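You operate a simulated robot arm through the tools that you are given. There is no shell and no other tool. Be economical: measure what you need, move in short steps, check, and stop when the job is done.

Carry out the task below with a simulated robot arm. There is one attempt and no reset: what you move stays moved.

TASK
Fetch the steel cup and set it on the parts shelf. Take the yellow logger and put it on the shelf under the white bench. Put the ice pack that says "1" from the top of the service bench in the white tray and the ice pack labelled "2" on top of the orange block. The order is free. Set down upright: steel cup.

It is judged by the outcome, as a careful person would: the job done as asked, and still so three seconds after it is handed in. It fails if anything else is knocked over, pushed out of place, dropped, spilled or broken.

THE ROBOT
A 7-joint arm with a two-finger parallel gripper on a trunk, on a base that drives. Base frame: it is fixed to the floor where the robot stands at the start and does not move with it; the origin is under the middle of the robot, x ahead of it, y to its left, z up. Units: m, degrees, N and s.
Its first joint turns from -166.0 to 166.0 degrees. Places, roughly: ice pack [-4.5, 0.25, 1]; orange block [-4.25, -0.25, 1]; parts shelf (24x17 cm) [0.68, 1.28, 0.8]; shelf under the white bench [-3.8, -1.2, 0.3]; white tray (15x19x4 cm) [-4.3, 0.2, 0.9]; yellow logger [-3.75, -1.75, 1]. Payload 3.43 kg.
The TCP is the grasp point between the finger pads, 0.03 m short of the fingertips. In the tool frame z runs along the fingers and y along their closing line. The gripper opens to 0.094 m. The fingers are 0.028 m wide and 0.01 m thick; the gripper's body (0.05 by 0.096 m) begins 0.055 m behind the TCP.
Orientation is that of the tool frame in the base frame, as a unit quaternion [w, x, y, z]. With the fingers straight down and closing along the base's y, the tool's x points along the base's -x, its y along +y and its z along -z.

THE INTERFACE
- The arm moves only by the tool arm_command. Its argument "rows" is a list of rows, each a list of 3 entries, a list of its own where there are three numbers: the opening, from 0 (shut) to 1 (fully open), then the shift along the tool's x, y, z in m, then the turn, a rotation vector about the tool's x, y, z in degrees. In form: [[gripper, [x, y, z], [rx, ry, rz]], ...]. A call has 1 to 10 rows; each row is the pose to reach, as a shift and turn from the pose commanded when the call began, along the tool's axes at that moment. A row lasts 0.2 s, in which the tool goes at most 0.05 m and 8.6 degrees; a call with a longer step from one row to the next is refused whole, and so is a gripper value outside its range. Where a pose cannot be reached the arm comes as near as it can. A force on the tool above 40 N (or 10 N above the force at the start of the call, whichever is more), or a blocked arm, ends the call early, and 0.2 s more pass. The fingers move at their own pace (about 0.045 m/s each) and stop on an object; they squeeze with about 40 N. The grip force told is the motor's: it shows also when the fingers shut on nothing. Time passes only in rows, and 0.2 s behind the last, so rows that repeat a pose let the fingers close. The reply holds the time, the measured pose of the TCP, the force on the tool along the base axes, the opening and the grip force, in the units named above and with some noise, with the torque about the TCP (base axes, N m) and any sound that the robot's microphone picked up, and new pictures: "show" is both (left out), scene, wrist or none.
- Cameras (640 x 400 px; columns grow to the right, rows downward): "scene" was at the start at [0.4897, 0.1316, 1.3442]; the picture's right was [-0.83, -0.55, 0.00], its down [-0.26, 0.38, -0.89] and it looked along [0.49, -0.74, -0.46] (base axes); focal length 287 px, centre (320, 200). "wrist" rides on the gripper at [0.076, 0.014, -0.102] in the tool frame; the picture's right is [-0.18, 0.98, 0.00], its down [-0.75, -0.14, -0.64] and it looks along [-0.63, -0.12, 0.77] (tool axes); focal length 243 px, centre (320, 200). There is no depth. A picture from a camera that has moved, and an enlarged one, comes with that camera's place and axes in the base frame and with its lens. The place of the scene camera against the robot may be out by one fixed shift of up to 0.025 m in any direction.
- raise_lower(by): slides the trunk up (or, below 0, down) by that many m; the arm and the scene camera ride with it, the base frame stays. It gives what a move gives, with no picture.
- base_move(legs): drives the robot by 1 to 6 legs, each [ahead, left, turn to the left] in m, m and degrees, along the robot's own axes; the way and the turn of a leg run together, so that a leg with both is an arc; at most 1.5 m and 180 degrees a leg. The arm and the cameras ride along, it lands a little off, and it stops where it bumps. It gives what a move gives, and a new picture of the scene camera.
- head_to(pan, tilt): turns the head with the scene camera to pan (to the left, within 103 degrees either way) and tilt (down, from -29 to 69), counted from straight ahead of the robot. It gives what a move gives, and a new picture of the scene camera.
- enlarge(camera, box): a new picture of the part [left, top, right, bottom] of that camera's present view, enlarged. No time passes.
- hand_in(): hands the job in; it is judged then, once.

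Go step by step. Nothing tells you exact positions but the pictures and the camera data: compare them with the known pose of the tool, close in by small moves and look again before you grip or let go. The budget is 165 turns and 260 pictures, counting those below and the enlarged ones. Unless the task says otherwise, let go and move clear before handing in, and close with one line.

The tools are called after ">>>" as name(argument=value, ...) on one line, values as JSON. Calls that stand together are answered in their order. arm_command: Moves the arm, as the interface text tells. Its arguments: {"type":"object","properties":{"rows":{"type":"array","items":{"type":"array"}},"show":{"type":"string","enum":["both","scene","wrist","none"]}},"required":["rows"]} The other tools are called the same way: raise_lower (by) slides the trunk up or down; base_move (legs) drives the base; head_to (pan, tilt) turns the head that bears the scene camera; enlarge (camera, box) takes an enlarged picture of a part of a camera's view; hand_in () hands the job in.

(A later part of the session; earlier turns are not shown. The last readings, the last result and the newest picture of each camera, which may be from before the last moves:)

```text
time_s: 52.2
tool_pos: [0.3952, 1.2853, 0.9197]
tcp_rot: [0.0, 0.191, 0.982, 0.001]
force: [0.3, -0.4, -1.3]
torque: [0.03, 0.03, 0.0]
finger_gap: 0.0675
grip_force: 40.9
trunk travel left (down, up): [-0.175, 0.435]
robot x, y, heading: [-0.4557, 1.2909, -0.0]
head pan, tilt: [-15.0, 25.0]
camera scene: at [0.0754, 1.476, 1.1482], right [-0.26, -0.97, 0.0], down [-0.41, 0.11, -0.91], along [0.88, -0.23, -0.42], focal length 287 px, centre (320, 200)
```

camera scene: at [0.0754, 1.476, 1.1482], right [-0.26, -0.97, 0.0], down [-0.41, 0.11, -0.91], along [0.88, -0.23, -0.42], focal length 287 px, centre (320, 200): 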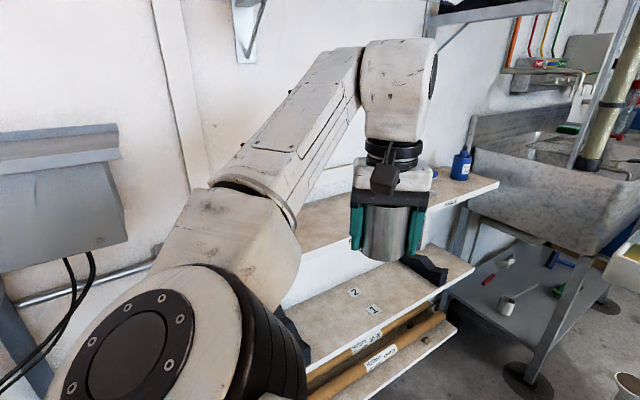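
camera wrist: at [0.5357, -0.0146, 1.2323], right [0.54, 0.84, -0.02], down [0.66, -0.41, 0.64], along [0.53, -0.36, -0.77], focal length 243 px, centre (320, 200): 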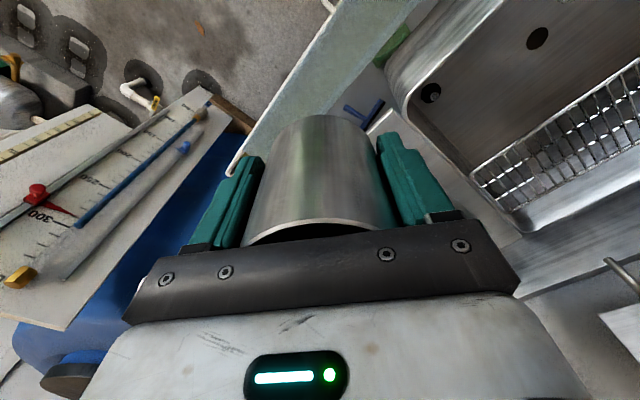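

The wrist top is near 1.19, so it should clear the bracket at 1.22. I lower the trunk 15 mm for margin and drive in slowly.

>>> raise_lower(by=-0.015)

>>> base_move(legs=[[0.15, 0, 0]])

>>> head_to(pan=-30, tilt=10)

>>> enlarge(camera="wrist", box=[0, 0, 640, 400])

```text
time_s: 52.8
tool_pos: [0.3958, 1.2846, 0.9033]
tcp_rot: [0.0, 0.191, 0.982, 0.0]
force: [-0.1, 0.0, -1.2]
torque: [0.0, 0.01, 0.03]
finger_gap: 0.0677
grip_force: 40.0
trunk travel left (down, up): [-0.16, 0.45]
robot x, y, heading: [-0.4558, 1.2911, 0.2]
head pan, tilt: [-15.0, 25.0]
```

```text
time_s: 54.2
tool_pos: [0.5476, 1.2844, 0.9027]
tcp_rot: [0.0, 0.192, 0.981, 0.0]
force: [-0.9, -0.4, -0.1]
torque: [0.0, 0.03, -0.01]
finger_gap: 0.0674
grip_force: 40.0
trunk travel left (down, up): [-0.16, 0.45]
robot x, y, heading: [-0.3029, 1.2956, -0.2]
head pan, tilt: [-15.0, 25.0]
camera scene: at [0.2271, 1.476, 1.1332], right [-0.26, -0.97, 0.0], down [-0.41, 0.11, -0.91], along [0.88, -0.23, -0.42], focal length 287 px, centre (320, 200)
```

scene: 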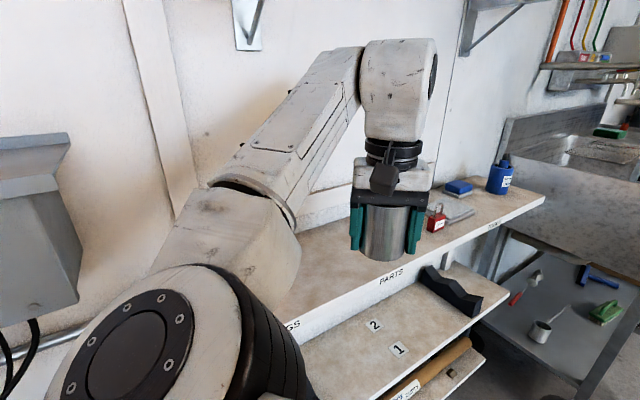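

```text
time_s: 55.0
tool_pos: [0.5465, 1.2848, 0.9031]
tcp_rot: [0.0, 0.192, 0.981, 0.0]
force: [0.1, 0.3, -1.4]
torque: [0.01, 0.0, 0.0]
finger_gap: 0.0672
grip_force: 39.9
trunk travel left (down, up): [-0.16, 0.45]
robot x, y, heading: [-0.2984, 1.2916, 0.1]
head pan, tilt: [-30.0, 10.0]
camera scene: at [0.2187, 1.4534, 1.1575], right [-0.5, -0.87, 0.0], down [-0.15, 0.09, -0.98], along [0.85, -0.49, -0.17], focal length 287 px, centre (320, 200)
```

scene: 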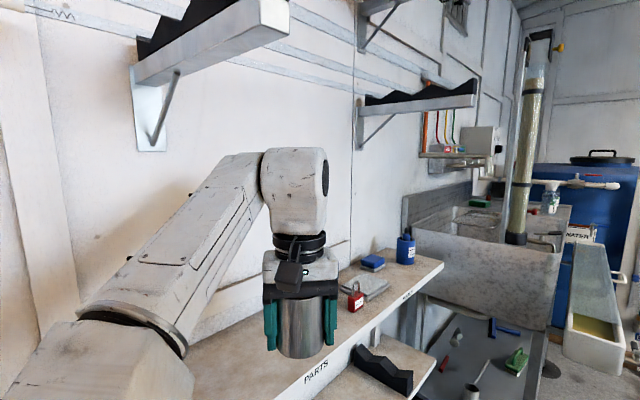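

```text
1.00 times, centred on (320, 200) of wrist (not enlarged: the box is as wide or as high as the picture)
camera zoom: at [0.482, 1.3268, 1.0051], right [0.54, 0.84, 0.0], down [0.65, -0.41, 0.64], along [0.54, -0.35, -0.77], focal length 243 px, centre (320, 200)
```

zoom: 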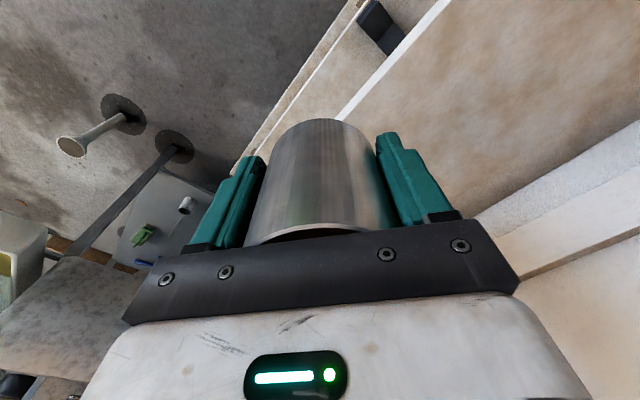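

Clearance under the rack looks fine. I drive in the last 12 cm, over the PARTS section.

>>> base_move(legs=[[0.12, 0, 0]])

>>> head_to(pan=-20, tilt=25)

```text
time_s: 56.2
tool_pos: [0.6693, 1.2844, 0.9033]
tcp_rot: [0.0, 0.191, 0.982, 0.0]
force: [0.2, 0.4, -0.1]
torque: [-0.03, -0.03, -0.03]
finger_gap: 0.0673
grip_force: 40.4
trunk travel left (down, up): [-0.16, 0.45]
robot x, y, heading: [-0.181, 1.2919, -0.2]
head pan, tilt: [-30.0, 10.0]
camera scene: at [0.3402, 1.4533, 1.1576], right [-0.5, -0.87, 0.0], down [-0.15, 0.09, -0.98], along [0.85, -0.49, -0.17], focal length 287 px, centre (320, 200)
```

scene: 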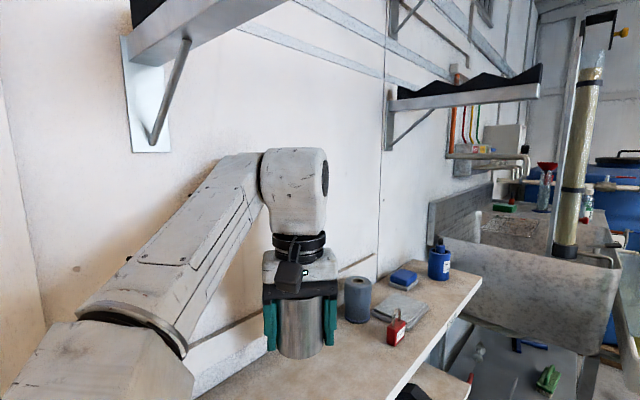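

```text
time_s: 57.0
tool_pos: [0.6694, 1.284, 0.9035]
tcp_rot: [0.0, 0.192, 0.981, 0.001]
force: [0.3, -0.4, -1.4]
torque: [-0.04, 0.01, 0.01]
finger_gap: 0.0673
grip_force: 40.0
trunk travel left (down, up): [-0.16, 0.45]
robot x, y, heading: [-0.1798, 1.2926, 0.0]
head pan, tilt: [-20.0, 25.0]
camera scene: at [0.3463, 1.4682, 1.1332], right [-0.34, -0.94, 0.0], down [-0.4, 0.14, -0.91], along [0.85, -0.31, -0.42], focal length 287 px, centre (320, 200)
```

scene: 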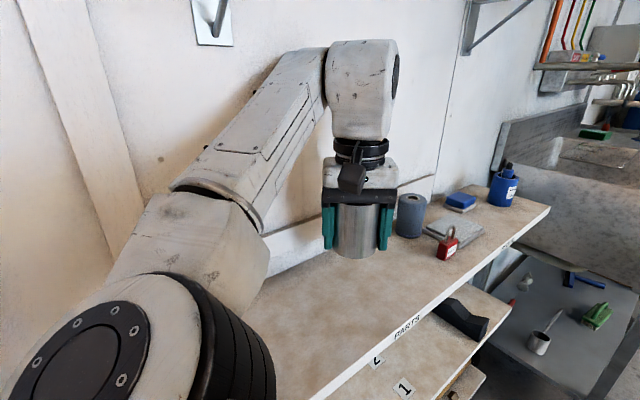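

The cup is over the middle of the PARTS section. I lower it in small steps until contact.

>>> arm_command(rows=[[0, [0, 0, 0.004], [0, 0, 0]], [0, [0, 0, 0.008], [0, 0, 0]], [0, [0, 0, 0.012], [0, 0, 0]], [0, [0, 0, 0.016], [0, 0, 0]], [0, [0, 0, 0.019], [0, 0, 0]], [0, [0, 0, 0.022], [0, 0, 0]], [0, [0, 0, 0.025], [0, 0, 0]], [0, [0, 0, 0.028], [0, 0, 0]], [0, [0, 0, 0.031], [0, 0, 0]]], show="scene")

```text
time_s: 59.0
tool_pos: [0.6701, 1.2844, 0.8723]
tcp_rot: [0.001, 0.191, 0.982, 0.0]
force: [0.2, -0.1, -1.7]
torque: [-0.01, 0.02, 0.01]
finger_gap: 0.067
grip_force: 40.0
trunk travel left (down, up): [-0.16, 0.45]
robot x, y, heading: [-0.1791, 1.2905, 0.1]
head pan, tilt: [-20.0, 25.0]
camera scene: at [0.3463, 1.4683, 1.1332], right [-0.34, -0.94, 0.0], down [-0.4, 0.14, -0.91], along [0.85, -0.31, -0.42], focal length 287 px, centre (320, 200)
```

scene: 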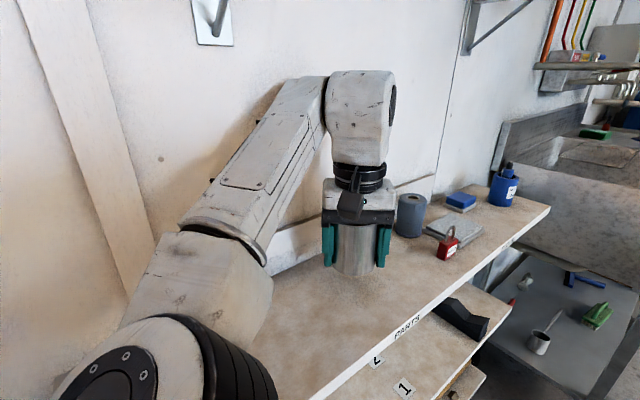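

>>> arm_command(rows=[[0, [0, 0, 0.003], [0, 0, 0]], [0, [0, 0, 0.006], [0, 0, 0]], [0, [0, 0, 0.009], [0, 0, 0]], [0, [0, 0, 0.012], [0, 0, 0]], [0, [0, 0, 0.015], [0, 0, 0]], [0, [0, 0, 0.018], [0, 0, 0]], [0, [0, 0, 0.021], [0, 0, 0]], [0, [0, 0, 0.024], [0, 0, 0]]], show="scene")

```text
time_s: 60.8
tool_pos: [0.6689, 1.2858, 0.848]
tcp_rot: [0.0, 0.192, 0.981, 0.0]
force: [-0.4, 0.1, -1.5]
torque: [-0.01, -0.02, -0.01]
finger_gap: 0.0671
grip_force: 40.1
trunk travel left (down, up): [-0.16, 0.45]
robot x, y, heading: [-0.1797, 1.2919, -0.1]
head pan, tilt: [-20.0, 25.0]
camera scene: at [0.3463, 1.4683, 1.1332], right [-0.34, -0.94, 0.0], down [-0.4, 0.14, -0.91], along [0.85, -0.31, -0.42], focal length 287 px, centre (320, 200)
```

scene: 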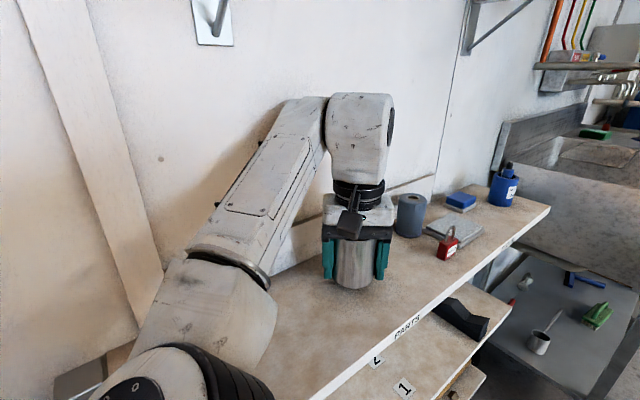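

There is no contact yet. From the pictures, the cup's bottom is only about 4 cm below the TCP, so I continue in fine steps.

>>> arm_command(rows=[[0, [0, 0, 0.002], [0, 0, 0]], [0, [0, 0, 0.004], [0, 0, 0]], [0, [0, 0, 0.006], [0, 0, 0]], [0, [0, 0, 0.008], [0, 0, 0]], [0, [0, 0, 0.01], [0, 0, 0]], [0, [0, 0, 0.012], [0, 0, 0]]], show="scene")

>>> enlarge(camera="scene", box=[260, 170, 460, 310])

```text
time_s: 62.2
tool_pos: [0.6688, 1.2842, 0.8362]
tcp_rot: [-0.001, 0.192, 0.981, 0.0]
force: [-1.0, -0.7, -1.2]
torque: [-0.04, 0.01, -0.01]
finger_gap: 0.0671
grip_force: 40.5
trunk travel left (down, up): [-0.16, 0.45]
robot x, y, heading: [-0.1793, 1.2892, 0.4]
head pan, tilt: [-20.0, 25.0]
camera scene: at [0.3463, 1.4683, 1.1332], right [-0.34, -0.94, 0.0], down [-0.4, 0.14, -0.91], along [0.85, -0.31, -0.42], focal length 287 px, centre (320, 200)
```

scene: 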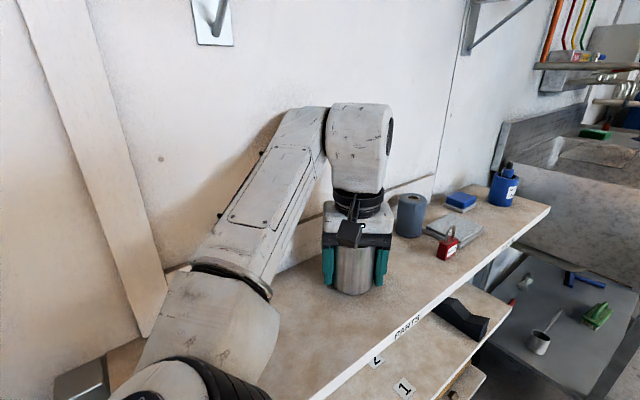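

```text
2.86 times, centred on (360, 240) of scene
camera zoom: at [0.3463, 1.4683, 1.1332], right [-0.34, -0.94, 0.0], down [-0.4, 0.14, -0.91], along [0.85, -0.31, -0.42], focal length 819 px, centre (206, 86)
```

zoom: 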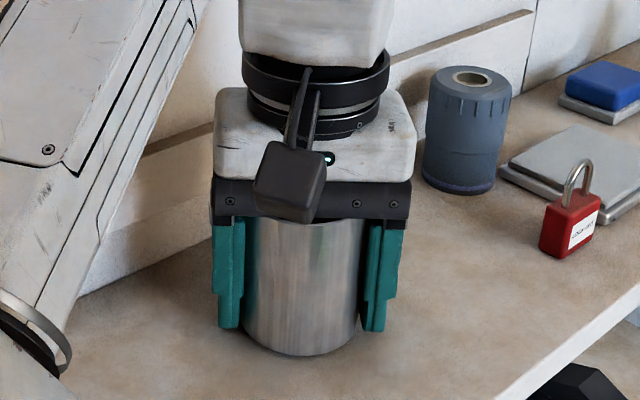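

>>> arm_command(rows=[[0, [0, 0, 0.002], [0, 0, 0]], [0, [0, 0, 0.004], [0, 0, 0]], [0, [0, 0, 0.006], [0, 0, 0]], [0, [0, 0, 0.008], [0, 0, 0]], [0, [0, 0, 0.01], [0, 0, 0]], [0, [0, 0, 0.012], [0, 0, 0]]], show="none")

>>> enlarge(camera="scene", box=[260, 170, 460, 310])

```text
time_s: 63.2
tool_pos: [0.6695, 1.2853, 0.8336]
tcp_rot: [0.004, 0.192, 0.981, -0.001]
force: [-4.2, 0.2, 16.3]
torque: [0.22, 0.21, 0.02]
finger_gap: 0.0667
grip_force: 40.1
trunk travel left (down, up): [-0.16, 0.45]
robot x, y, heading: [-0.1798, 1.2917, -0.1]
head pan, tilt: [-20.0, 25.0]
stopped in row 4: the force on the tool passed its limit at 43 N (the readings are from after the stop); the commanded pose is now the measured one
```

```text
2.86 times, centred on (360, 240) of scene
camera zoom: at [0.3457, 1.4683, 1.1333], right [-0.34, -0.94, 0.0], down [-0.4, 0.14, -0.91], along [0.85, -0.31, -0.42], focal length 819 px, centre (206, 86)
```

zoom: 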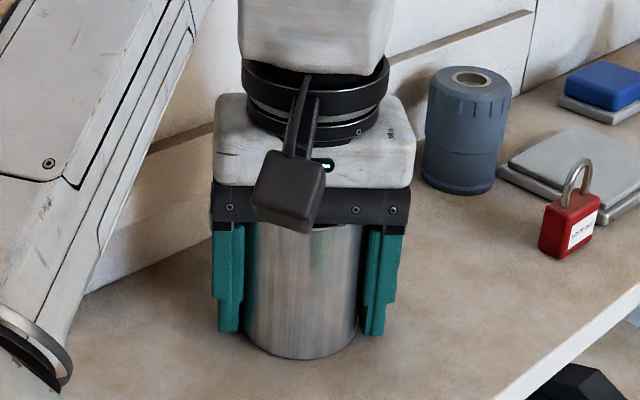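

The cup is on the shelf. I open and rise straight up until the fingers clear the rim.

>>> arm_command(rows=[[0.8, [0, 0, -0.001], [0, 0, 0]], [1, [0, 0, -0.002], [0, 0, 0]], [1, [0, 0, -0.002], [0, 0, 0]], [1, [0, 0, -0.002], [0, 0, 0]], [1, [0, 0, -0.02], [0, 0, 0]], [1, [0, 0, -0.04], [0, 0, 0]], [1, [0, 0, -0.065], [0, 0, 0]], [1, [0, 0, -0.09], [0, 0, 0]], [1, [0, 0, -0.098], [0, 0, 0]]])

```text
time_s: 65.2
tool_pos: [0.6691, 1.2847, 0.9311]
tcp_rot: [0.004, 0.192, 0.981, -0.001]
force: [0.2, 1.3, -0.1]
torque: [-0.02, -0.01, 0.03]
finger_gap: 0.0941
grip_force: 0.1
trunk travel left (down, up): [-0.16, 0.45]
robot x, y, heading: [-0.1791, 1.2923, -0.0]
head pan, tilt: [-20.0, 25.0]
camera scene: at [0.3464, 1.4682, 1.1331], right [-0.34, -0.94, 0.0], down [-0.4, 0.14, -0.91], along [0.85, -0.31, -0.42], focal length 287 px, centre (320, 200)
camera wrist: at [0.6022, 1.3269, 1.032], right [0.54, 0.84, 0.0], down [0.64, -0.41, 0.65], along [0.54, -0.35, -0.76], focal length 243 px, centre (320, 200)
```

scene: 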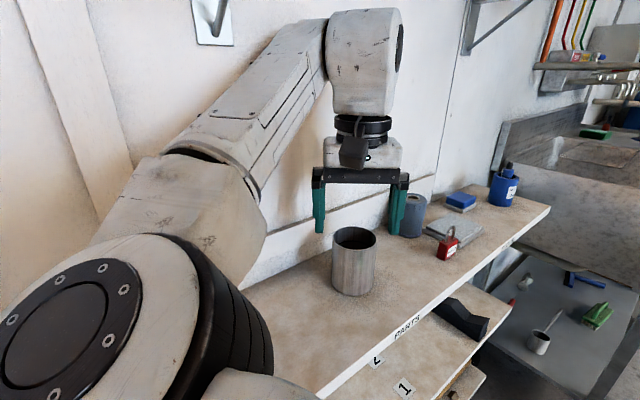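
wrist: 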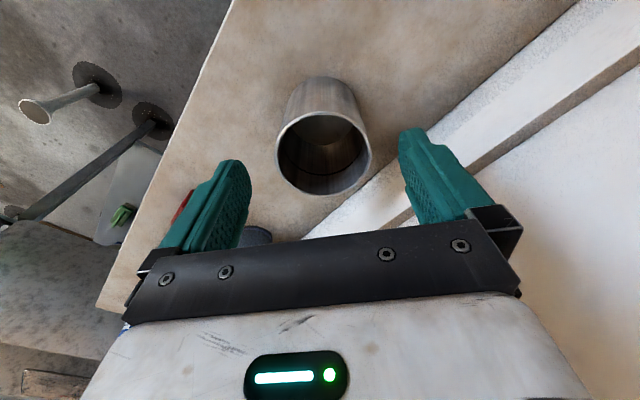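

The cup stands upright on the PARTS section. I back out and then scout the service bench area behind me.

>>> base_move(legs=[[-0.3, 0, 0]])

>>> head_to(pan=103, tilt=25)

>>> head_to(pan=-103, tilt=25)

```text
time_s: 67.2
tool_pos: [0.3686, 1.2847, 0.9302]
tcp_rot: [0.004, 0.192, 0.981, -0.001]
force: [0.5, 0.2, 0.2]
torque: [0.0, 0.03, -0.01]
finger_gap: 0.0939
grip_force: 0.1
trunk travel left (down, up): [-0.16, 0.45]
robot x, y, heading: [-0.4805, 1.2881, 0.1]
head pan, tilt: [-20.0, 25.0]
camera scene: at [0.0456, 1.4683, 1.1332], right [-0.34, -0.94, 0.0], down [-0.4, 0.14, -0.91], along [0.85, -0.31, -0.42], focal length 287 px, centre (320, 200)
```

scene: 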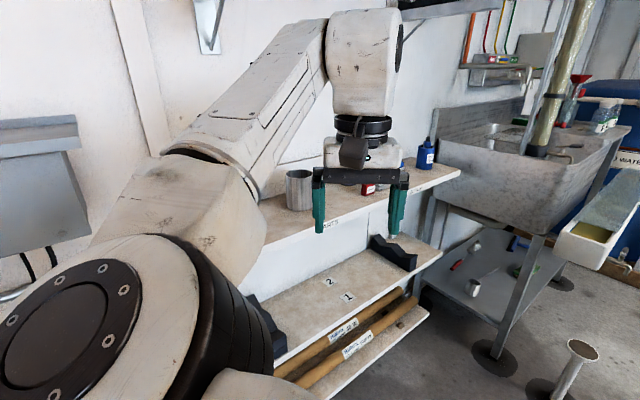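

```text
time_s: 69.2
tool_pos: [0.3683, 1.2847, 0.9312]
tcp_rot: [0.003, 0.192, 0.981, -0.001]
force: [-0.6, 0.7, 0.0]
torque: [0.0, 0.03, 0.01]
finger_gap: 0.0943
grip_force: 0.0
trunk travel left (down, up): [-0.16, 0.45]
robot x, y, heading: [-0.4774, 1.2886, -0.0]
head pan, tilt: [103.0, 25.0]
camera scene: at [-0.0619, 1.5894, 1.1332], right [0.97, 0.23, 0.0], down [0.1, -0.41, -0.91], along [-0.2, 0.88, -0.42], focal length 287 px, centre (320, 200)
```

scene: 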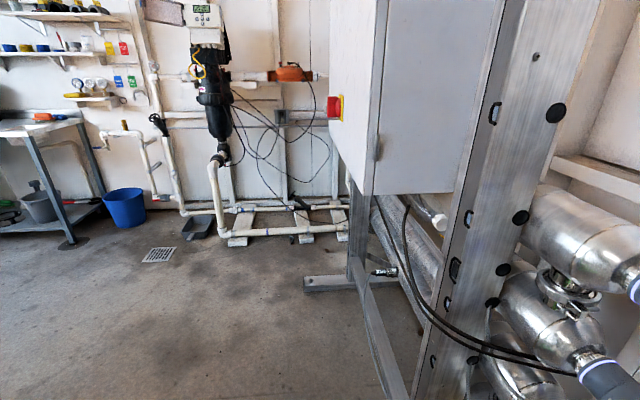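

```text
time_s: 72.2
tool_pos: [0.3668, 1.2846, 0.9295]
tcp_rot: [0.003, 0.192, 0.981, -0.001]
force: [-0.6, -0.6, -0.2]
torque: [0.0, 0.0, 0.01]
finger_gap: 0.0937
grip_force: 0.0
trunk travel left (down, up): [-0.16, 0.45]
robot x, y, heading: [-0.4767, 1.2893, 0.1]
head pan, tilt: [-103.0, 25.0]
camera scene: at [-0.0616, 1.4099, 1.1332], right [-0.97, 0.22, 0.0], down [0.09, 0.41, -0.91], along [-0.2, -0.88, -0.42], focal length 287 px, centre (320, 200)
```

scene: 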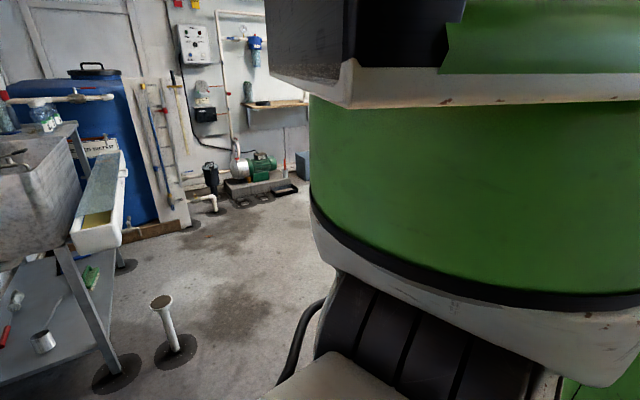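

I retract the arm, raise the trunk and strafe right to a free spot where I can turn and look behind.

>>> arm_command(rows=[[1, [0.03, -0.02, 0], [0, 0, 0]], [1, [0.06, -0.04, 0], [0, 0, 0]], [1, [0.09, -0.06, 0], [0, 0, 0]], [1, [0.12, -0.08, 0], [0, 0, 0]], [1, [0.15, -0.1, 0], [0, 0, 0]], [1, [0.18, -0.12, 0], [0, 0, 0]], [1, [0.213, -0.14, 0], [0, 0, 0]], [1, [0.213, -0.14, 0], [0, 0, 0]]], show="none")

>>> raise_lower(by=0.2)

>>> base_move(legs=[[0, -0.7, 0]])

>>> head_to(pan=103, tilt=25)

```text
time_s: 74.0
tool_pos: [0.1184, 1.2324, 0.9288]
tcp_rot: [0.003, 0.194, 0.981, -0.002]
force: [-0.5, -0.3, 0.5]
torque: [-0.03, 0.04, -0.06]
finger_gap: 0.0941
grip_force: 0.1
trunk travel left (down, up): [-0.16, 0.45]
robot x, y, heading: [-0.4807, 1.2926, -0.2]
head pan, tilt: [-103.0, 25.0]
```

```text
time_s: 76.2
tool_pos: [0.1178, 1.2342, 1.1296]
tcp_rot: [0.003, 0.195, 0.981, -0.001]
force: [0.4, -0.7, -0.4]
torque: [0.02, 0.04, -0.03]
finger_gap: 0.0942
grip_force: 0.1
trunk travel left (down, up): [-0.36, 0.25]
robot x, y, heading: [-0.4794, 1.2921, -0.1]
head pan, tilt: [-103.0, 25.0]
```

```text
time_s: 80.1
tool_pos: [0.1186, 0.5244, 1.1289]
tcp_rot: [0.003, 0.194, 0.981, -0.002]
force: [-0.7, -0.6, -0.3]
torque: [0.01, 0.01, -0.04]
finger_gap: 0.0943
grip_force: 0.1
trunk travel left (down, up): [-0.36, 0.25]
robot x, y, heading: [-0.4778, 0.5848, -0.1]
head pan, tilt: [-103.0, 25.0]
camera scene: at [-0.0605, 0.7014, 1.3332], right [-0.97, 0.22, 0.0], down [0.09, 0.41, -0.91], along [-0.2, -0.88, -0.42], focal length 287 px, centre (320, 200)
```

scene: 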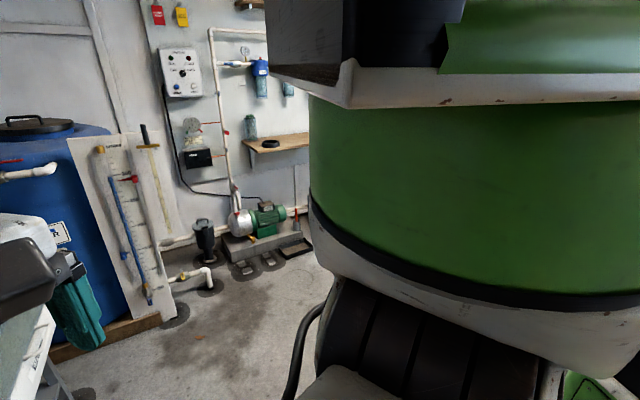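

```text
time_s: 83.1
tool_pos: [0.1191, 0.524, 1.1293]
tcp_rot: [0.003, 0.195, 0.981, -0.001]
force: [0.1, -0.3, -0.5]
torque: [0.0, -0.01, 0.01]
finger_gap: 0.0939
grip_force: 0.1
trunk travel left (down, up): [-0.36, 0.25]
robot x, y, heading: [-0.4815, 0.5817, 0.2]
head pan, tilt: [103.0, 25.0]
camera scene: at [-0.0608, 0.881, 1.3332], right [0.97, 0.23, 0.0], down [0.1, -0.41, -0.91], along [-0.21, 0.88, -0.42], focal length 287 px, centre (320, 200)
```

scene: 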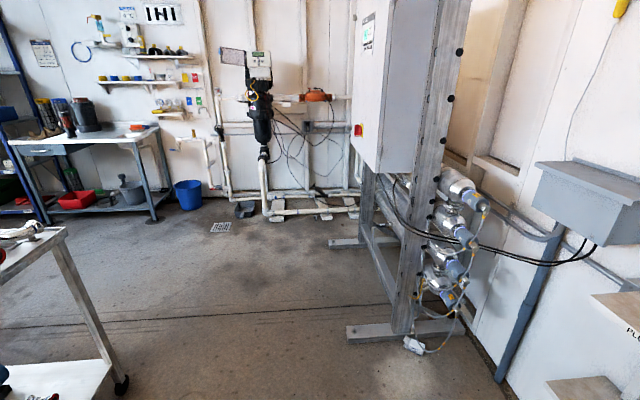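

There is a trolley behind me at y > 1. I move further right and turn left to look along -x.

>>> base_move(legs=[[0, -0.5, 0], [0, 0, 90]])

>>> head_to(pan=70, tilt=20)

>>> head_to(pan=103, tilt=20)

```text
time_s: 89.8
tool_pos: [-0.4166, 0.6831, 1.1298]
tcp_rot: [0.003, -0.554, 0.832, 0.001]
force: [0.0, -0.9, 0.4]
torque: [-0.01, 0.03, 0.03]
finger_gap: 0.0941
grip_force: 0.0
trunk travel left (down, up): [-0.36, 0.25]
robot x, y, heading: [-0.476, 0.0842, 89.9]
head pan, tilt: [103.0, 25.0]
camera scene: at [-0.7645, 0.5199, 1.3332], right [-0.22, 0.97, 0.0], down [0.41, 0.09, -0.91], along [-0.88, -0.2, -0.42], focal length 287 px, centre (320, 200)
```

scene: 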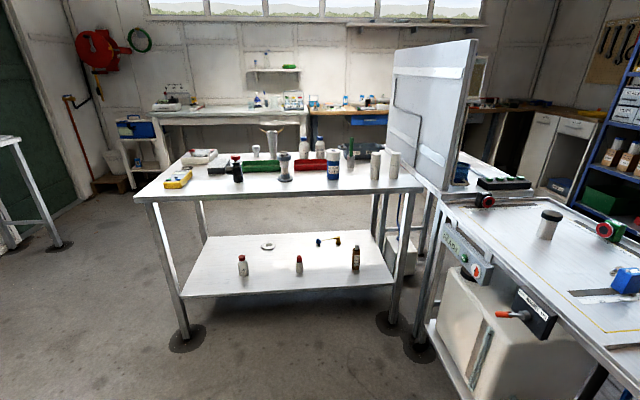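

```text
time_s: 90.8
tool_pos: [-0.4161, 0.6826, 1.1287]
tcp_rot: [0.004, -0.553, 0.833, 0.001]
force: [-0.1, -0.1, 1.3]
torque: [0.03, 0.02, -0.01]
finger_gap: 0.094
grip_force: 0.0
trunk travel left (down, up): [-0.36, 0.25]
robot x, y, heading: [-0.4776, 0.0856, 89.8]
head pan, tilt: [70.0, 20.0]
camera scene: at [-0.7621, 0.5724, 1.3413], right [0.34, 0.94, 0.0], down [0.32, -0.12, -0.94], along [-0.88, 0.32, -0.34], focal length 287 px, centre (320, 200)
```

scene: 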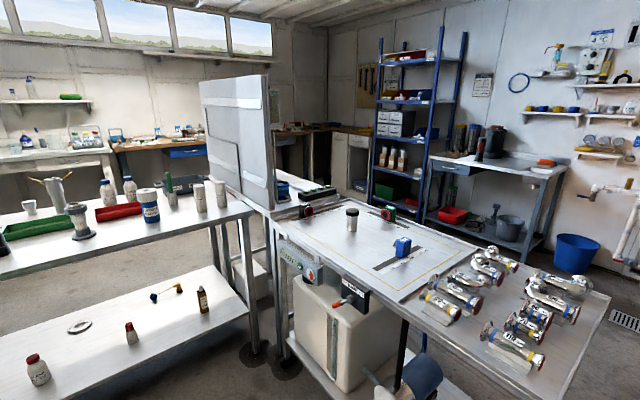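

```text
time_s: 91.8
tool_pos: [-0.4168, 0.6822, 1.1291]
tcp_rot: [0.002, -0.554, 0.833, 0.001]
force: [1.2, -0.5, -0.8]
torque: [-0.02, 0.01, 0.03]
finger_gap: 0.0938
grip_force: 0.0
trunk travel left (down, up): [-0.36, 0.25]
robot x, y, heading: [-0.4811, 0.0824, 89.8]
head pan, tilt: [103.0, 20.0]
camera scene: at [-0.7654, 0.5198, 1.3413], right [-0.22, 0.97, 0.0], down [0.33, 0.08, -0.94], along [-0.92, -0.21, -0.34], focal length 287 px, centre (320, 200)
```

scene: 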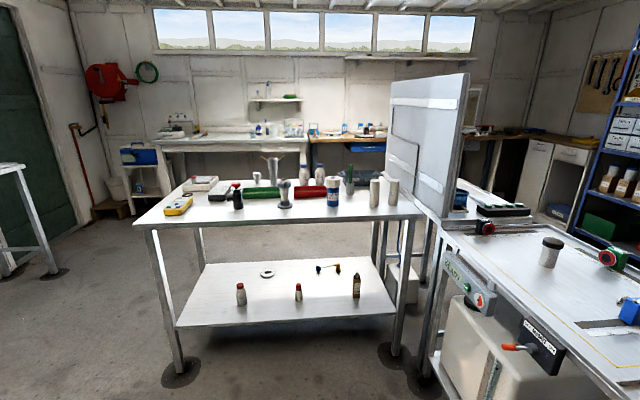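

The white bench and the service bench are along the far wall at x ≈ -4.3, behind a central table. I turn to face -x and take the corridor at y ≈ -1.1.

>>> base_move(legs=[[0, 0, 90], [0.2, 0.7, 0]])

>>> head_to(pan=15, tilt=20)

```text
time_s: 99.5
tool_pos: [-1.2784, -0.5445, 1.1286]
tcp_rot: [-0.001, 0.98, -0.2, -0.003]
force: [0.8, 0.4, 0.3]
torque: [-0.04, 0.0, -0.02]
finger_gap: 0.094
grip_force: 0.2
trunk travel left (down, up): [-0.36, 0.25]
robot x, y, heading: [-0.6832, -0.6086, 179.7]
head pan, tilt: [103.0, 20.0]
camera scene: at [-1.1085, -0.8786, 1.3413], right [-0.98, -0.22, 0.0], down [-0.07, 0.33, -0.94], along [0.21, -0.92, -0.34], focal length 287 px, centre (320, 200)
```

scene: 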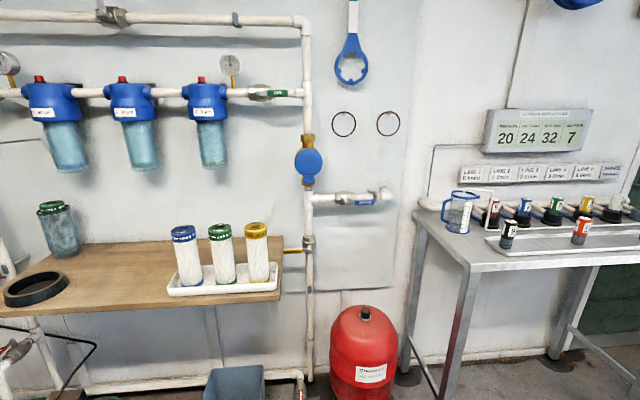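

```text
time_s: 101.2
tool_pos: [-1.2796, -0.5443, 1.1293]
tcp_rot: [-0.002, 0.98, -0.2, -0.003]
force: [0.1, -0.2, 0.5]
torque: [-0.02, 0.0, -0.02]
finger_gap: 0.0943
grip_force: 0.1
trunk travel left (down, up): [-0.36, 0.25]
robot x, y, heading: [-0.6804, -0.6063, 179.3]
head pan, tilt: [15.0, 20.0]
camera scene: at [-1.2189, -0.8113, 1.3413], right [-0.25, 0.97, 0.0], down [0.33, 0.09, -0.94], along [-0.91, -0.24, -0.34], focal length 287 px, centre (320, 200)
```

scene: 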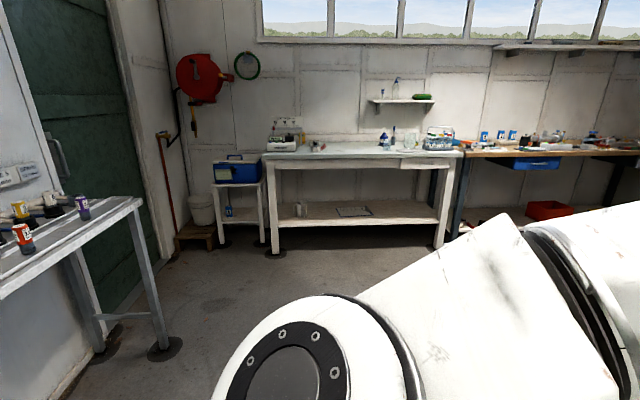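

The corridor between the tables is clear. I drive through it at y ≈ -1.05.

>>> base_move(legs=[[0.4, 0.45, 0], [0.8, 0, 0.5], [0.8, 0, 0]])

>>> head_to(pan=25, tilt=15)

>>> head_to(pan=-15, tilt=5)

```text
time_s: 112.3
tool_pos: [-3.2811, -0.9849, 1.1279]
tcp_rot: [-0.001, 0.98, -0.2, -0.003]
force: [-0.6, -0.1, -0.1]
torque: [-0.01, -0.02, 0.04]
finger_gap: 0.094
grip_force: 0.0
trunk travel left (down, up): [-0.36, 0.25]
robot x, y, heading: [-2.6802, -1.0459, 179.8]
head pan, tilt: [15.0, 20.0]
camera scene: at [-3.2202, -1.2506, 1.3413], right [-0.25, 0.97, 0.0], down [0.33, 0.09, -0.94], along [-0.91, -0.24, -0.34], focal length 287 px, centre (320, 200)
```

scene: 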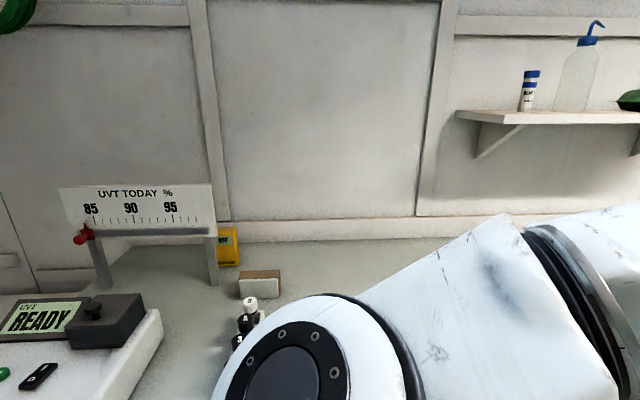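

```text
time_s: 113.0
tool_pos: [-3.2798, -0.9844, 1.1288]
tcp_rot: [-0.002, 0.98, -0.199, -0.003]
force: [-0.4, -0.6, -0.1]
torque: [-0.02, -0.01, 0.02]
finger_gap: 0.0941
grip_force: 0.1
trunk travel left (down, up): [-0.36, 0.25]
robot x, y, heading: [-2.6858, -1.0463, 179.5]
head pan, tilt: [25.0, 15.0]
camera scene: at [-3.215, -1.266, 1.3494], right [-0.42, 0.91, 0.0], down [0.24, 0.11, -0.97], along [-0.88, -0.4, -0.26], focal length 287 px, centre (320, 200)
```

scene: 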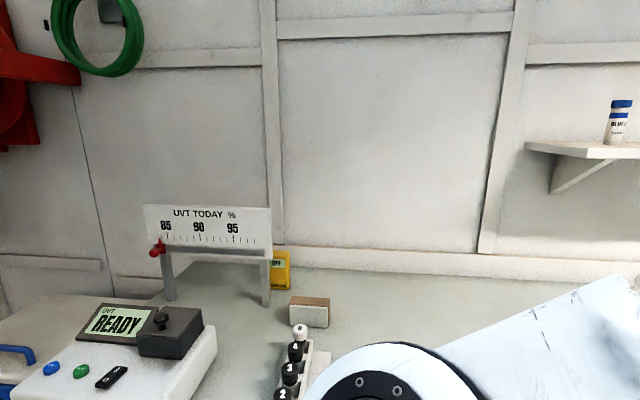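

```text
time_s: 114.1
tool_pos: [-3.2799, -0.9842, 1.1285]
tcp_rot: [-0.002, 0.98, -0.2, -0.003]
force: [0.3, 0.5, 0.6]
torque: [-0.04, 0.02, -0.02]
finger_gap: 0.0941
grip_force: 0.0
trunk travel left (down, up): [-0.36, 0.25]
robot x, y, heading: [-2.6846, -1.0514, 179.5]
head pan, tilt: [-15.0, 5.0]
camera scene: at [-3.2187, -1.2029, 1.3656], right [0.26, 0.96, 0.0], down [0.08, -0.02, -1.0], along [-0.96, 0.26, -0.09], focal length 287 px, centre (320, 200)
```

scene: 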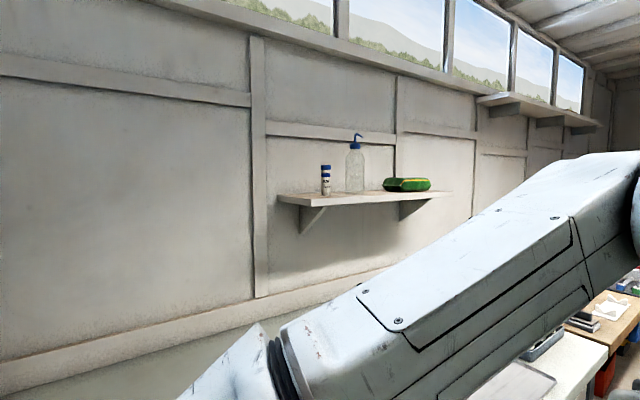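

The yellow logger peeks out behind the UVT sign on the white bench. I zoom in, then back up for an overview of the bench and the shelf below.

>>> head_to(pan=35, tilt=35)

>>> enlarge(camera="scene", box=[160, 0, 480, 200])

>>> base_move(legs=[[-0.45, 0, 0]])

>>> head_to(pan=15, tilt=35)

```text
time_s: 115.3
tool_pos: [-3.28, -0.9847, 1.1286]
tcp_rot: [-0.002, 0.98, -0.199, -0.003]
force: [0.2, -0.6, 0.7]
torque: [0.01, -0.01, 0.02]
finger_gap: 0.0939
grip_force: 0.0
trunk travel left (down, up): [-0.36, 0.25]
robot x, y, heading: [-2.6861, -1.0486, 179.7]
head pan, tilt: [35.0, 35.0]
camera scene: at [-3.2026, -1.2771, 1.3175], right [-0.57, 0.82, 0.0], down [0.47, 0.33, -0.82], along [-0.67, -0.46, -0.57], focal length 287 px, centre (320, 200)
```

scene: 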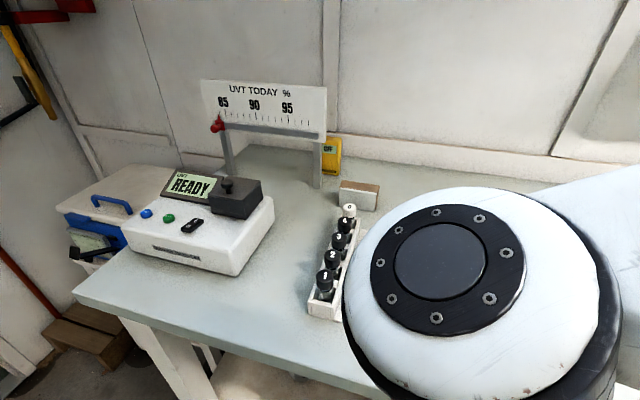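

```text
2.00 times, centred on (320, 100) of scene
camera zoom: at [-3.2026, -1.2771, 1.3175], right [-0.57, 0.82, 0.0], down [0.47, 0.33, -0.82], along [-0.67, -0.46, -0.57], focal length 573 px, centre (320, 400)
```

zoom: 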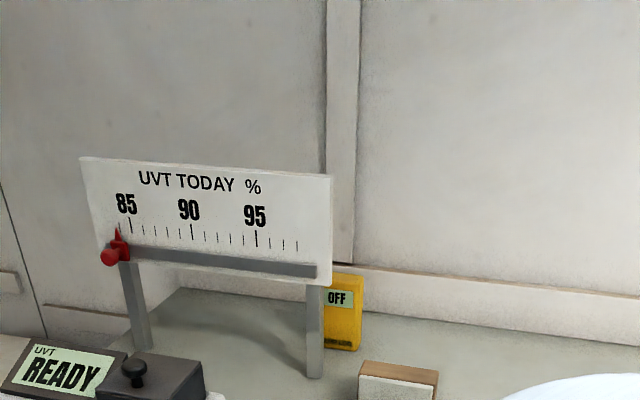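

```text
time_s: 118.0
tool_pos: [-2.8294, -0.988, 1.1287]
tcp_rot: [-0.002, 0.98, -0.198, -0.003]
force: [0.4, 1.1, -0.3]
torque: [0.01, -0.03, 0.0]
finger_gap: 0.0937
grip_force: 0.0
trunk travel left (down, up): [-0.36, 0.25]
robot x, y, heading: [-2.2328, -1.0502, 179.7]
head pan, tilt: [35.0, 35.0]
camera scene: at [-2.7513, -1.2807, 1.3174], right [-0.57, 0.82, 0.0], down [0.47, 0.33, -0.82], along [-0.67, -0.47, -0.57], focal length 287 px, centre (320, 200)
```

scene: 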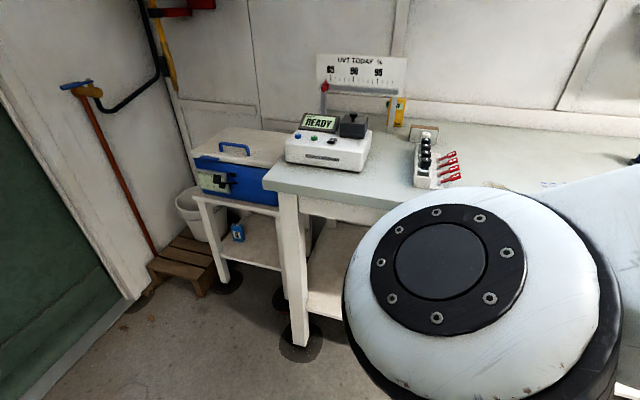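

```text
time_s: 118.8
tool_pos: [-2.8295, -0.9884, 1.1286]
tcp_rot: [-0.002, 0.98, -0.199, -0.004]
force: [-0.2, -0.4, 0.2]
torque: [-0.02, 0.02, 0.03]
finger_gap: 0.0938
grip_force: 0.1
trunk travel left (down, up): [-0.36, 0.25]
robot x, y, heading: [-2.2339, -1.0476, 179.9]
head pan, tilt: [15.0, 35.0]
camera scene: at [-2.764, -1.253, 1.3174], right [-0.25, 0.97, 0.0], down [0.55, 0.15, -0.82], along [-0.79, -0.21, -0.57], focal length 287 px, centre (320, 200)
```

scene: 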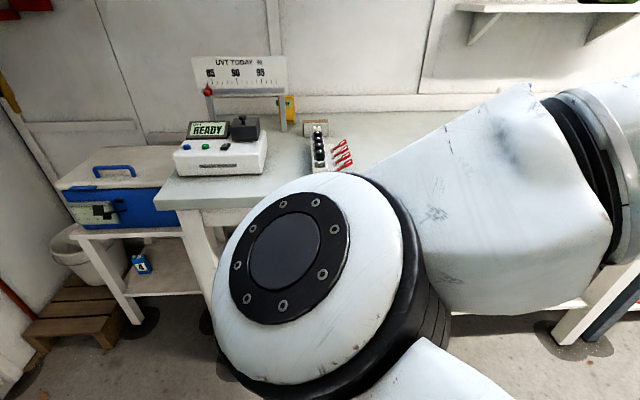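

The logger stands at about (-3.83, -1.67) on the bench (z ≈ 0.9), just behind the right post of the UVT sign. The bench is turned about 17 degrees, so I align with it, raise the trunk and approach from the right side.

>>> raise_lower(by=0.15)

>>> base_move(legs=[[0, -0.1, 17], [0.4, -0.1, 0]])

>>> head_to(pan=30, tilt=35)

```text
time_s: 120.6
tool_pos: [-2.8288, -0.9885, 1.2778]
tcp_rot: [-0.001, 0.98, -0.199, -0.004]
force: [-0.2, 1.2, -0.6]
torque: [0.02, 0.0, 0.07]
finger_gap: 0.0939
grip_force: 0.2
trunk travel left (down, up): [-0.51, 0.1]
robot x, y, heading: [-2.2337, -1.0481, 179.7]
head pan, tilt: [15.0, 35.0]
```

```text
time_s: 124.1
tool_pos: [-3.254, -1.0823, 1.2788]
tcp_rot: [-0.001, 0.999, -0.053, -0.004]
force: [0.0, 0.1, 0.3]
torque: [-0.01, 0.02, -0.04]
finger_gap: 0.0938
grip_force: 0.1
trunk travel left (down, up): [-0.51, 0.1]
robot x, y, heading: [-2.6622, -0.9722, -163.5]
head pan, tilt: [15.0, 35.0]
camera scene: at [-3.1101, -1.3165, 1.4675], right [-0.52, 0.85, 0.0], down [0.49, 0.3, -0.82], along [-0.7, -0.43, -0.57], focal length 287 px, centre (320, 200)
```

scene: 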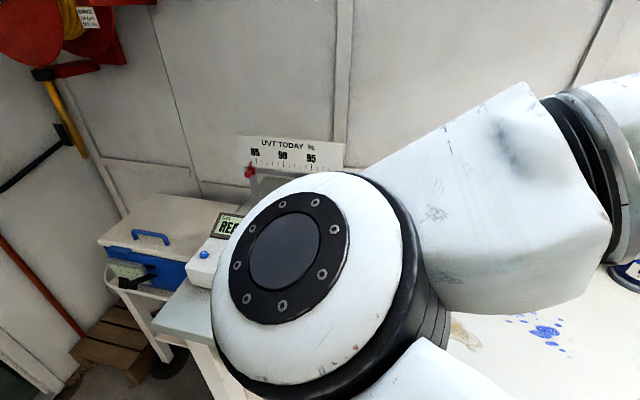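

```text
time_s: 124.9
tool_pos: [-3.2538, -1.0833, 1.2786]
tcp_rot: [-0.001, 0.999, -0.053, -0.003]
force: [-0.1, 0.5, -0.3]
torque: [0.02, -0.02, -0.01]
finger_gap: 0.094
grip_force: 0.1
trunk travel left (down, up): [-0.51, 0.1]
robot x, y, heading: [-2.6626, -0.9692, -163.5]
head pan, tilt: [30.0, 35.0]
camera scene: at [-3.0957, -1.3343, 1.4674], right [-0.73, 0.69, 0.0], down [0.4, 0.42, -0.82], along [-0.56, -0.59, -0.57], focal length 287 px, centre (320, 200)
```

scene: 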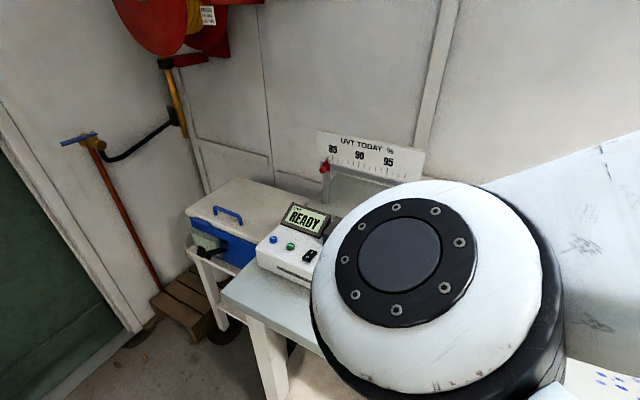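

The elbow blocks the head's view, so I extend the arm high over the bench and use the wrist camera.

>>> arm_command(rows=[[1, [-0.03, 0.036, 0], [0, 0, 0]], [1, [-0.06, 0.072, 0], [0, 0, 0]], [1, [-0.09, 0.108, 0], [0, 0, 0]], [1, [-0.12, 0.144, 0], [0, 0, 0]], [1, [-0.15, 0.18, 0], [0, 0, 0]], [1, [-0.18, 0.216, 0], [0, 0, 0]], [1, [-0.21, 0.252, 0], [0, 0, 0]], [1, [-0.21, 0.252, 0], [0, 0, 0]]])

```text
time_s: 126.7
tool_pos: [-3.4898, -1.3061, 1.2763]
tcp_rot: [-0.004, 0.998, -0.058, -0.002]
force: [0.2, -0.4, -0.2]
torque: [0.01, 0.02, 0.0]
finger_gap: 0.0942
grip_force: 0.0
trunk travel left (down, up): [-0.51, 0.1]
robot x, y, heading: [-2.6621, -0.9693, -163.5]
head pan, tilt: [30.0, 35.0]
camera scene: at [-3.0958, -1.3345, 1.4673], right [-0.73, 0.69, 0.0], down [0.39, 0.42, -0.82], along [-0.56, -0.59, -0.57], focal length 287 px, centre (320, 200)
camera wrist: at [-3.4162, -1.3303, 1.3766], right [-0.3, -0.95, -0.01], down [-0.73, 0.22, 0.65], along [-0.61, 0.2, -0.76], focal length 243 px, centre (320, 200)
```

scene: 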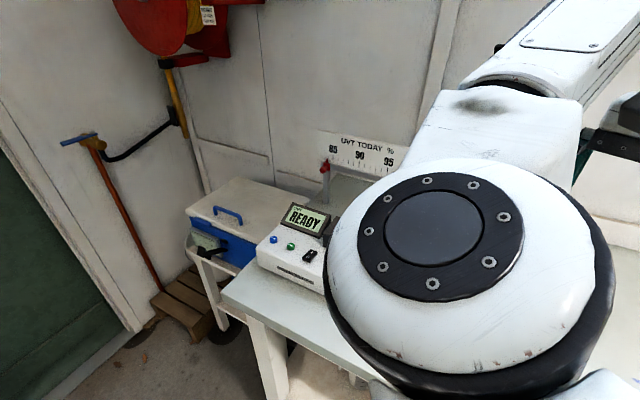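
wrist: 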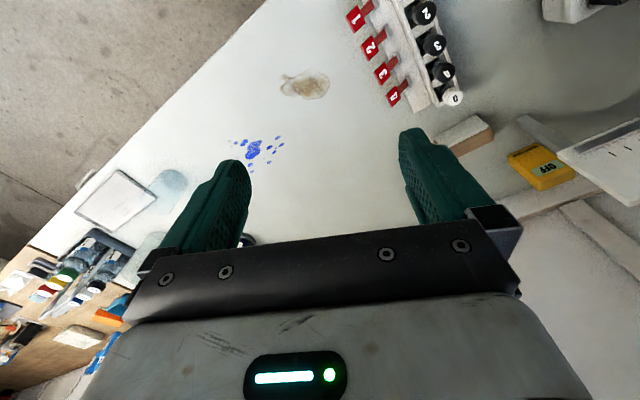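

The wrist camera sees the logger well. I zoom in.

>>> enlarge(camera="wrist", box=[440, 80, 640, 220])

```text
2.86 times, centred on (540, 150) of wrist
camera zoom: at [-3.4162, -1.3303, 1.3766], right [-0.3, -0.95, -0.01], down [-0.73, 0.22, 0.65], along [-0.61, 0.2, -0.76], focal length 693 px, centre (-309, 343)
```

zoom: 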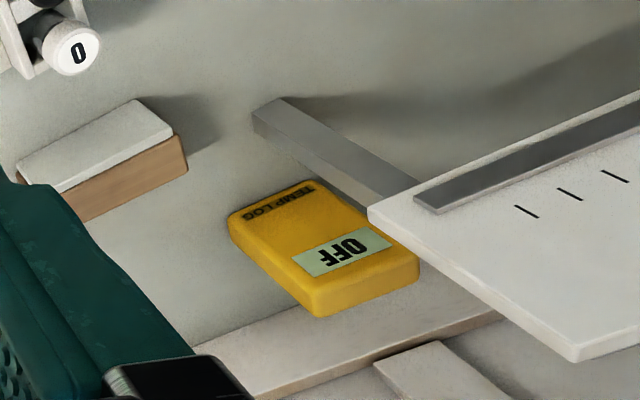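

The logger lies flat, about 65 × 125 mm, centred near (-3.82, -1.69), with its long axis pointing roughly at the wall. I raise the trunk a bit, turn toward it and drive closer with the arm extended above everything.

>>> raise_lower(by=0.08)

>>> base_move(legs=[[0.2, -0.06, 20.5]])

>>> enlarge(camera="wrist", box=[0, 0, 640, 400])

```text
time_s: 127.9
tool_pos: [-3.4907, -1.3045, 1.3567]
tcp_rot: [-0.004, 0.998, -0.059, -0.001]
force: [-0.8, 0.1, -0.8]
torque: [0.0, 0.0, 0.0]
finger_gap: 0.0939
grip_force: 0.0
trunk travel left (down, up): [-0.59, 0.02]
robot x, y, heading: [-2.6614, -0.968, -163.5]
head pan, tilt: [30.0, 35.0]
```

```text
time_s: 129.5
tool_pos: [-3.5265, -1.6124, 1.3572]
tcp_rot: [-0.003, 0.993, 0.12, -0.002]
force: [0.1, 0.2, 0.0]
torque: [0.01, 0.0, -0.02]
finger_gap: 0.094
grip_force: 0.1
trunk travel left (down, up): [-0.59, 0.02]
robot x, y, heading: [-2.8682, -1.0068, -142.9]
head pan, tilt: [30.0, 35.0]
camera scene: at [-3.1423, -1.498, 1.5474], right [-0.92, 0.39, 0.0], down [0.22, 0.53, -0.82], along [-0.32, -0.75, -0.57], focal length 287 px, centre (320, 200)
```

scene: 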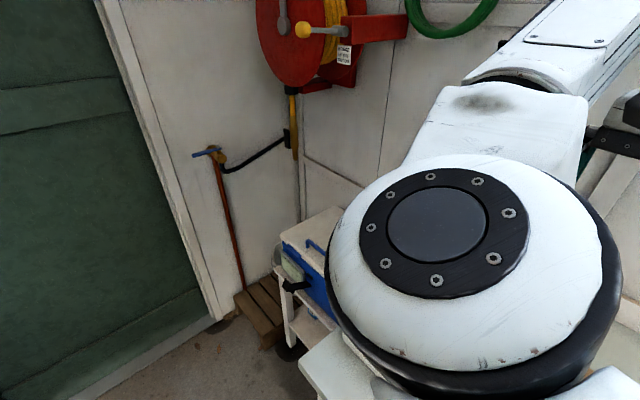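

```text
1.00 times, centred on (320, 200) of wrist (not enlarged: the box is as wide or as high as the picture)
camera zoom: at [-3.4487, -1.6068, 1.459], right [0.06, -1.0, 0.0], down [-0.76, -0.04, 0.65], along [-0.65, -0.03, -0.76], focal length 243 px, centre (320, 200)
```

zoom: 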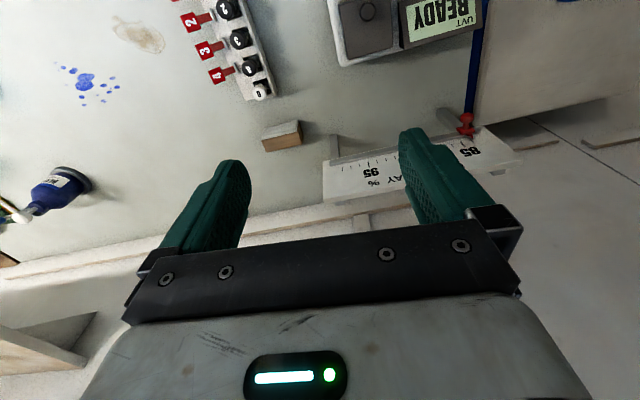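

>>> base_move(legs=[[0.227, -0.118, 0]])

>>> enlarge(camera="wrist", box=[0, 0, 640, 400])

```text
time_s: 131.4
tool_pos: [-3.779, -1.6559, 1.3569]
tcp_rot: [-0.002, 0.993, 0.12, -0.002]
force: [-0.9, 0.0, 0.8]
torque: [-0.02, -0.03, -0.01]
finger_gap: 0.0941
grip_force: 0.0
trunk travel left (down, up): [-0.59, 0.02]
robot x, y, heading: [-3.1182, -1.0475, -142.8]
head pan, tilt: [30.0, 35.0]
camera scene: at [-3.3936, -1.5428, 1.5474], right [-0.92, 0.39, 0.0], down [0.22, 0.53, -0.82], along [-0.32, -0.75, -0.57], focal length 287 px, centre (320, 200)
```

scene: 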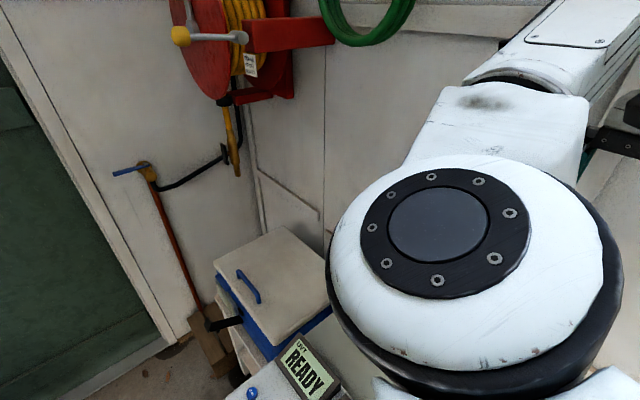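

```text
1.00 times, centred on (320, 200) of wrist (not enlarged: the box is as wide or as high as the picture)
camera zoom: at [-3.7003, -1.6519, 1.4589], right [0.06, -1.0, 0.0], down [-0.76, -0.05, 0.65], along [-0.65, -0.03, -0.76], focal length 243 px, centre (320, 200)
```

zoom: 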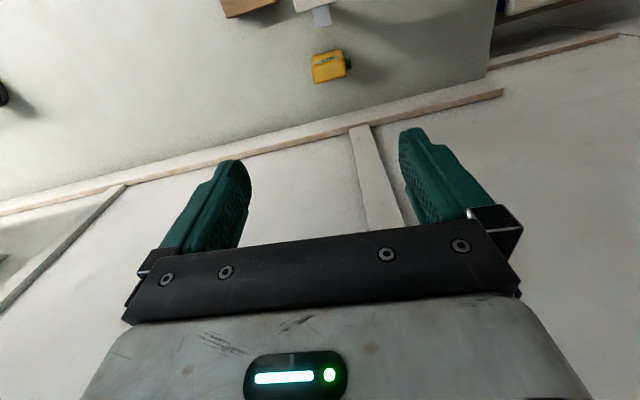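

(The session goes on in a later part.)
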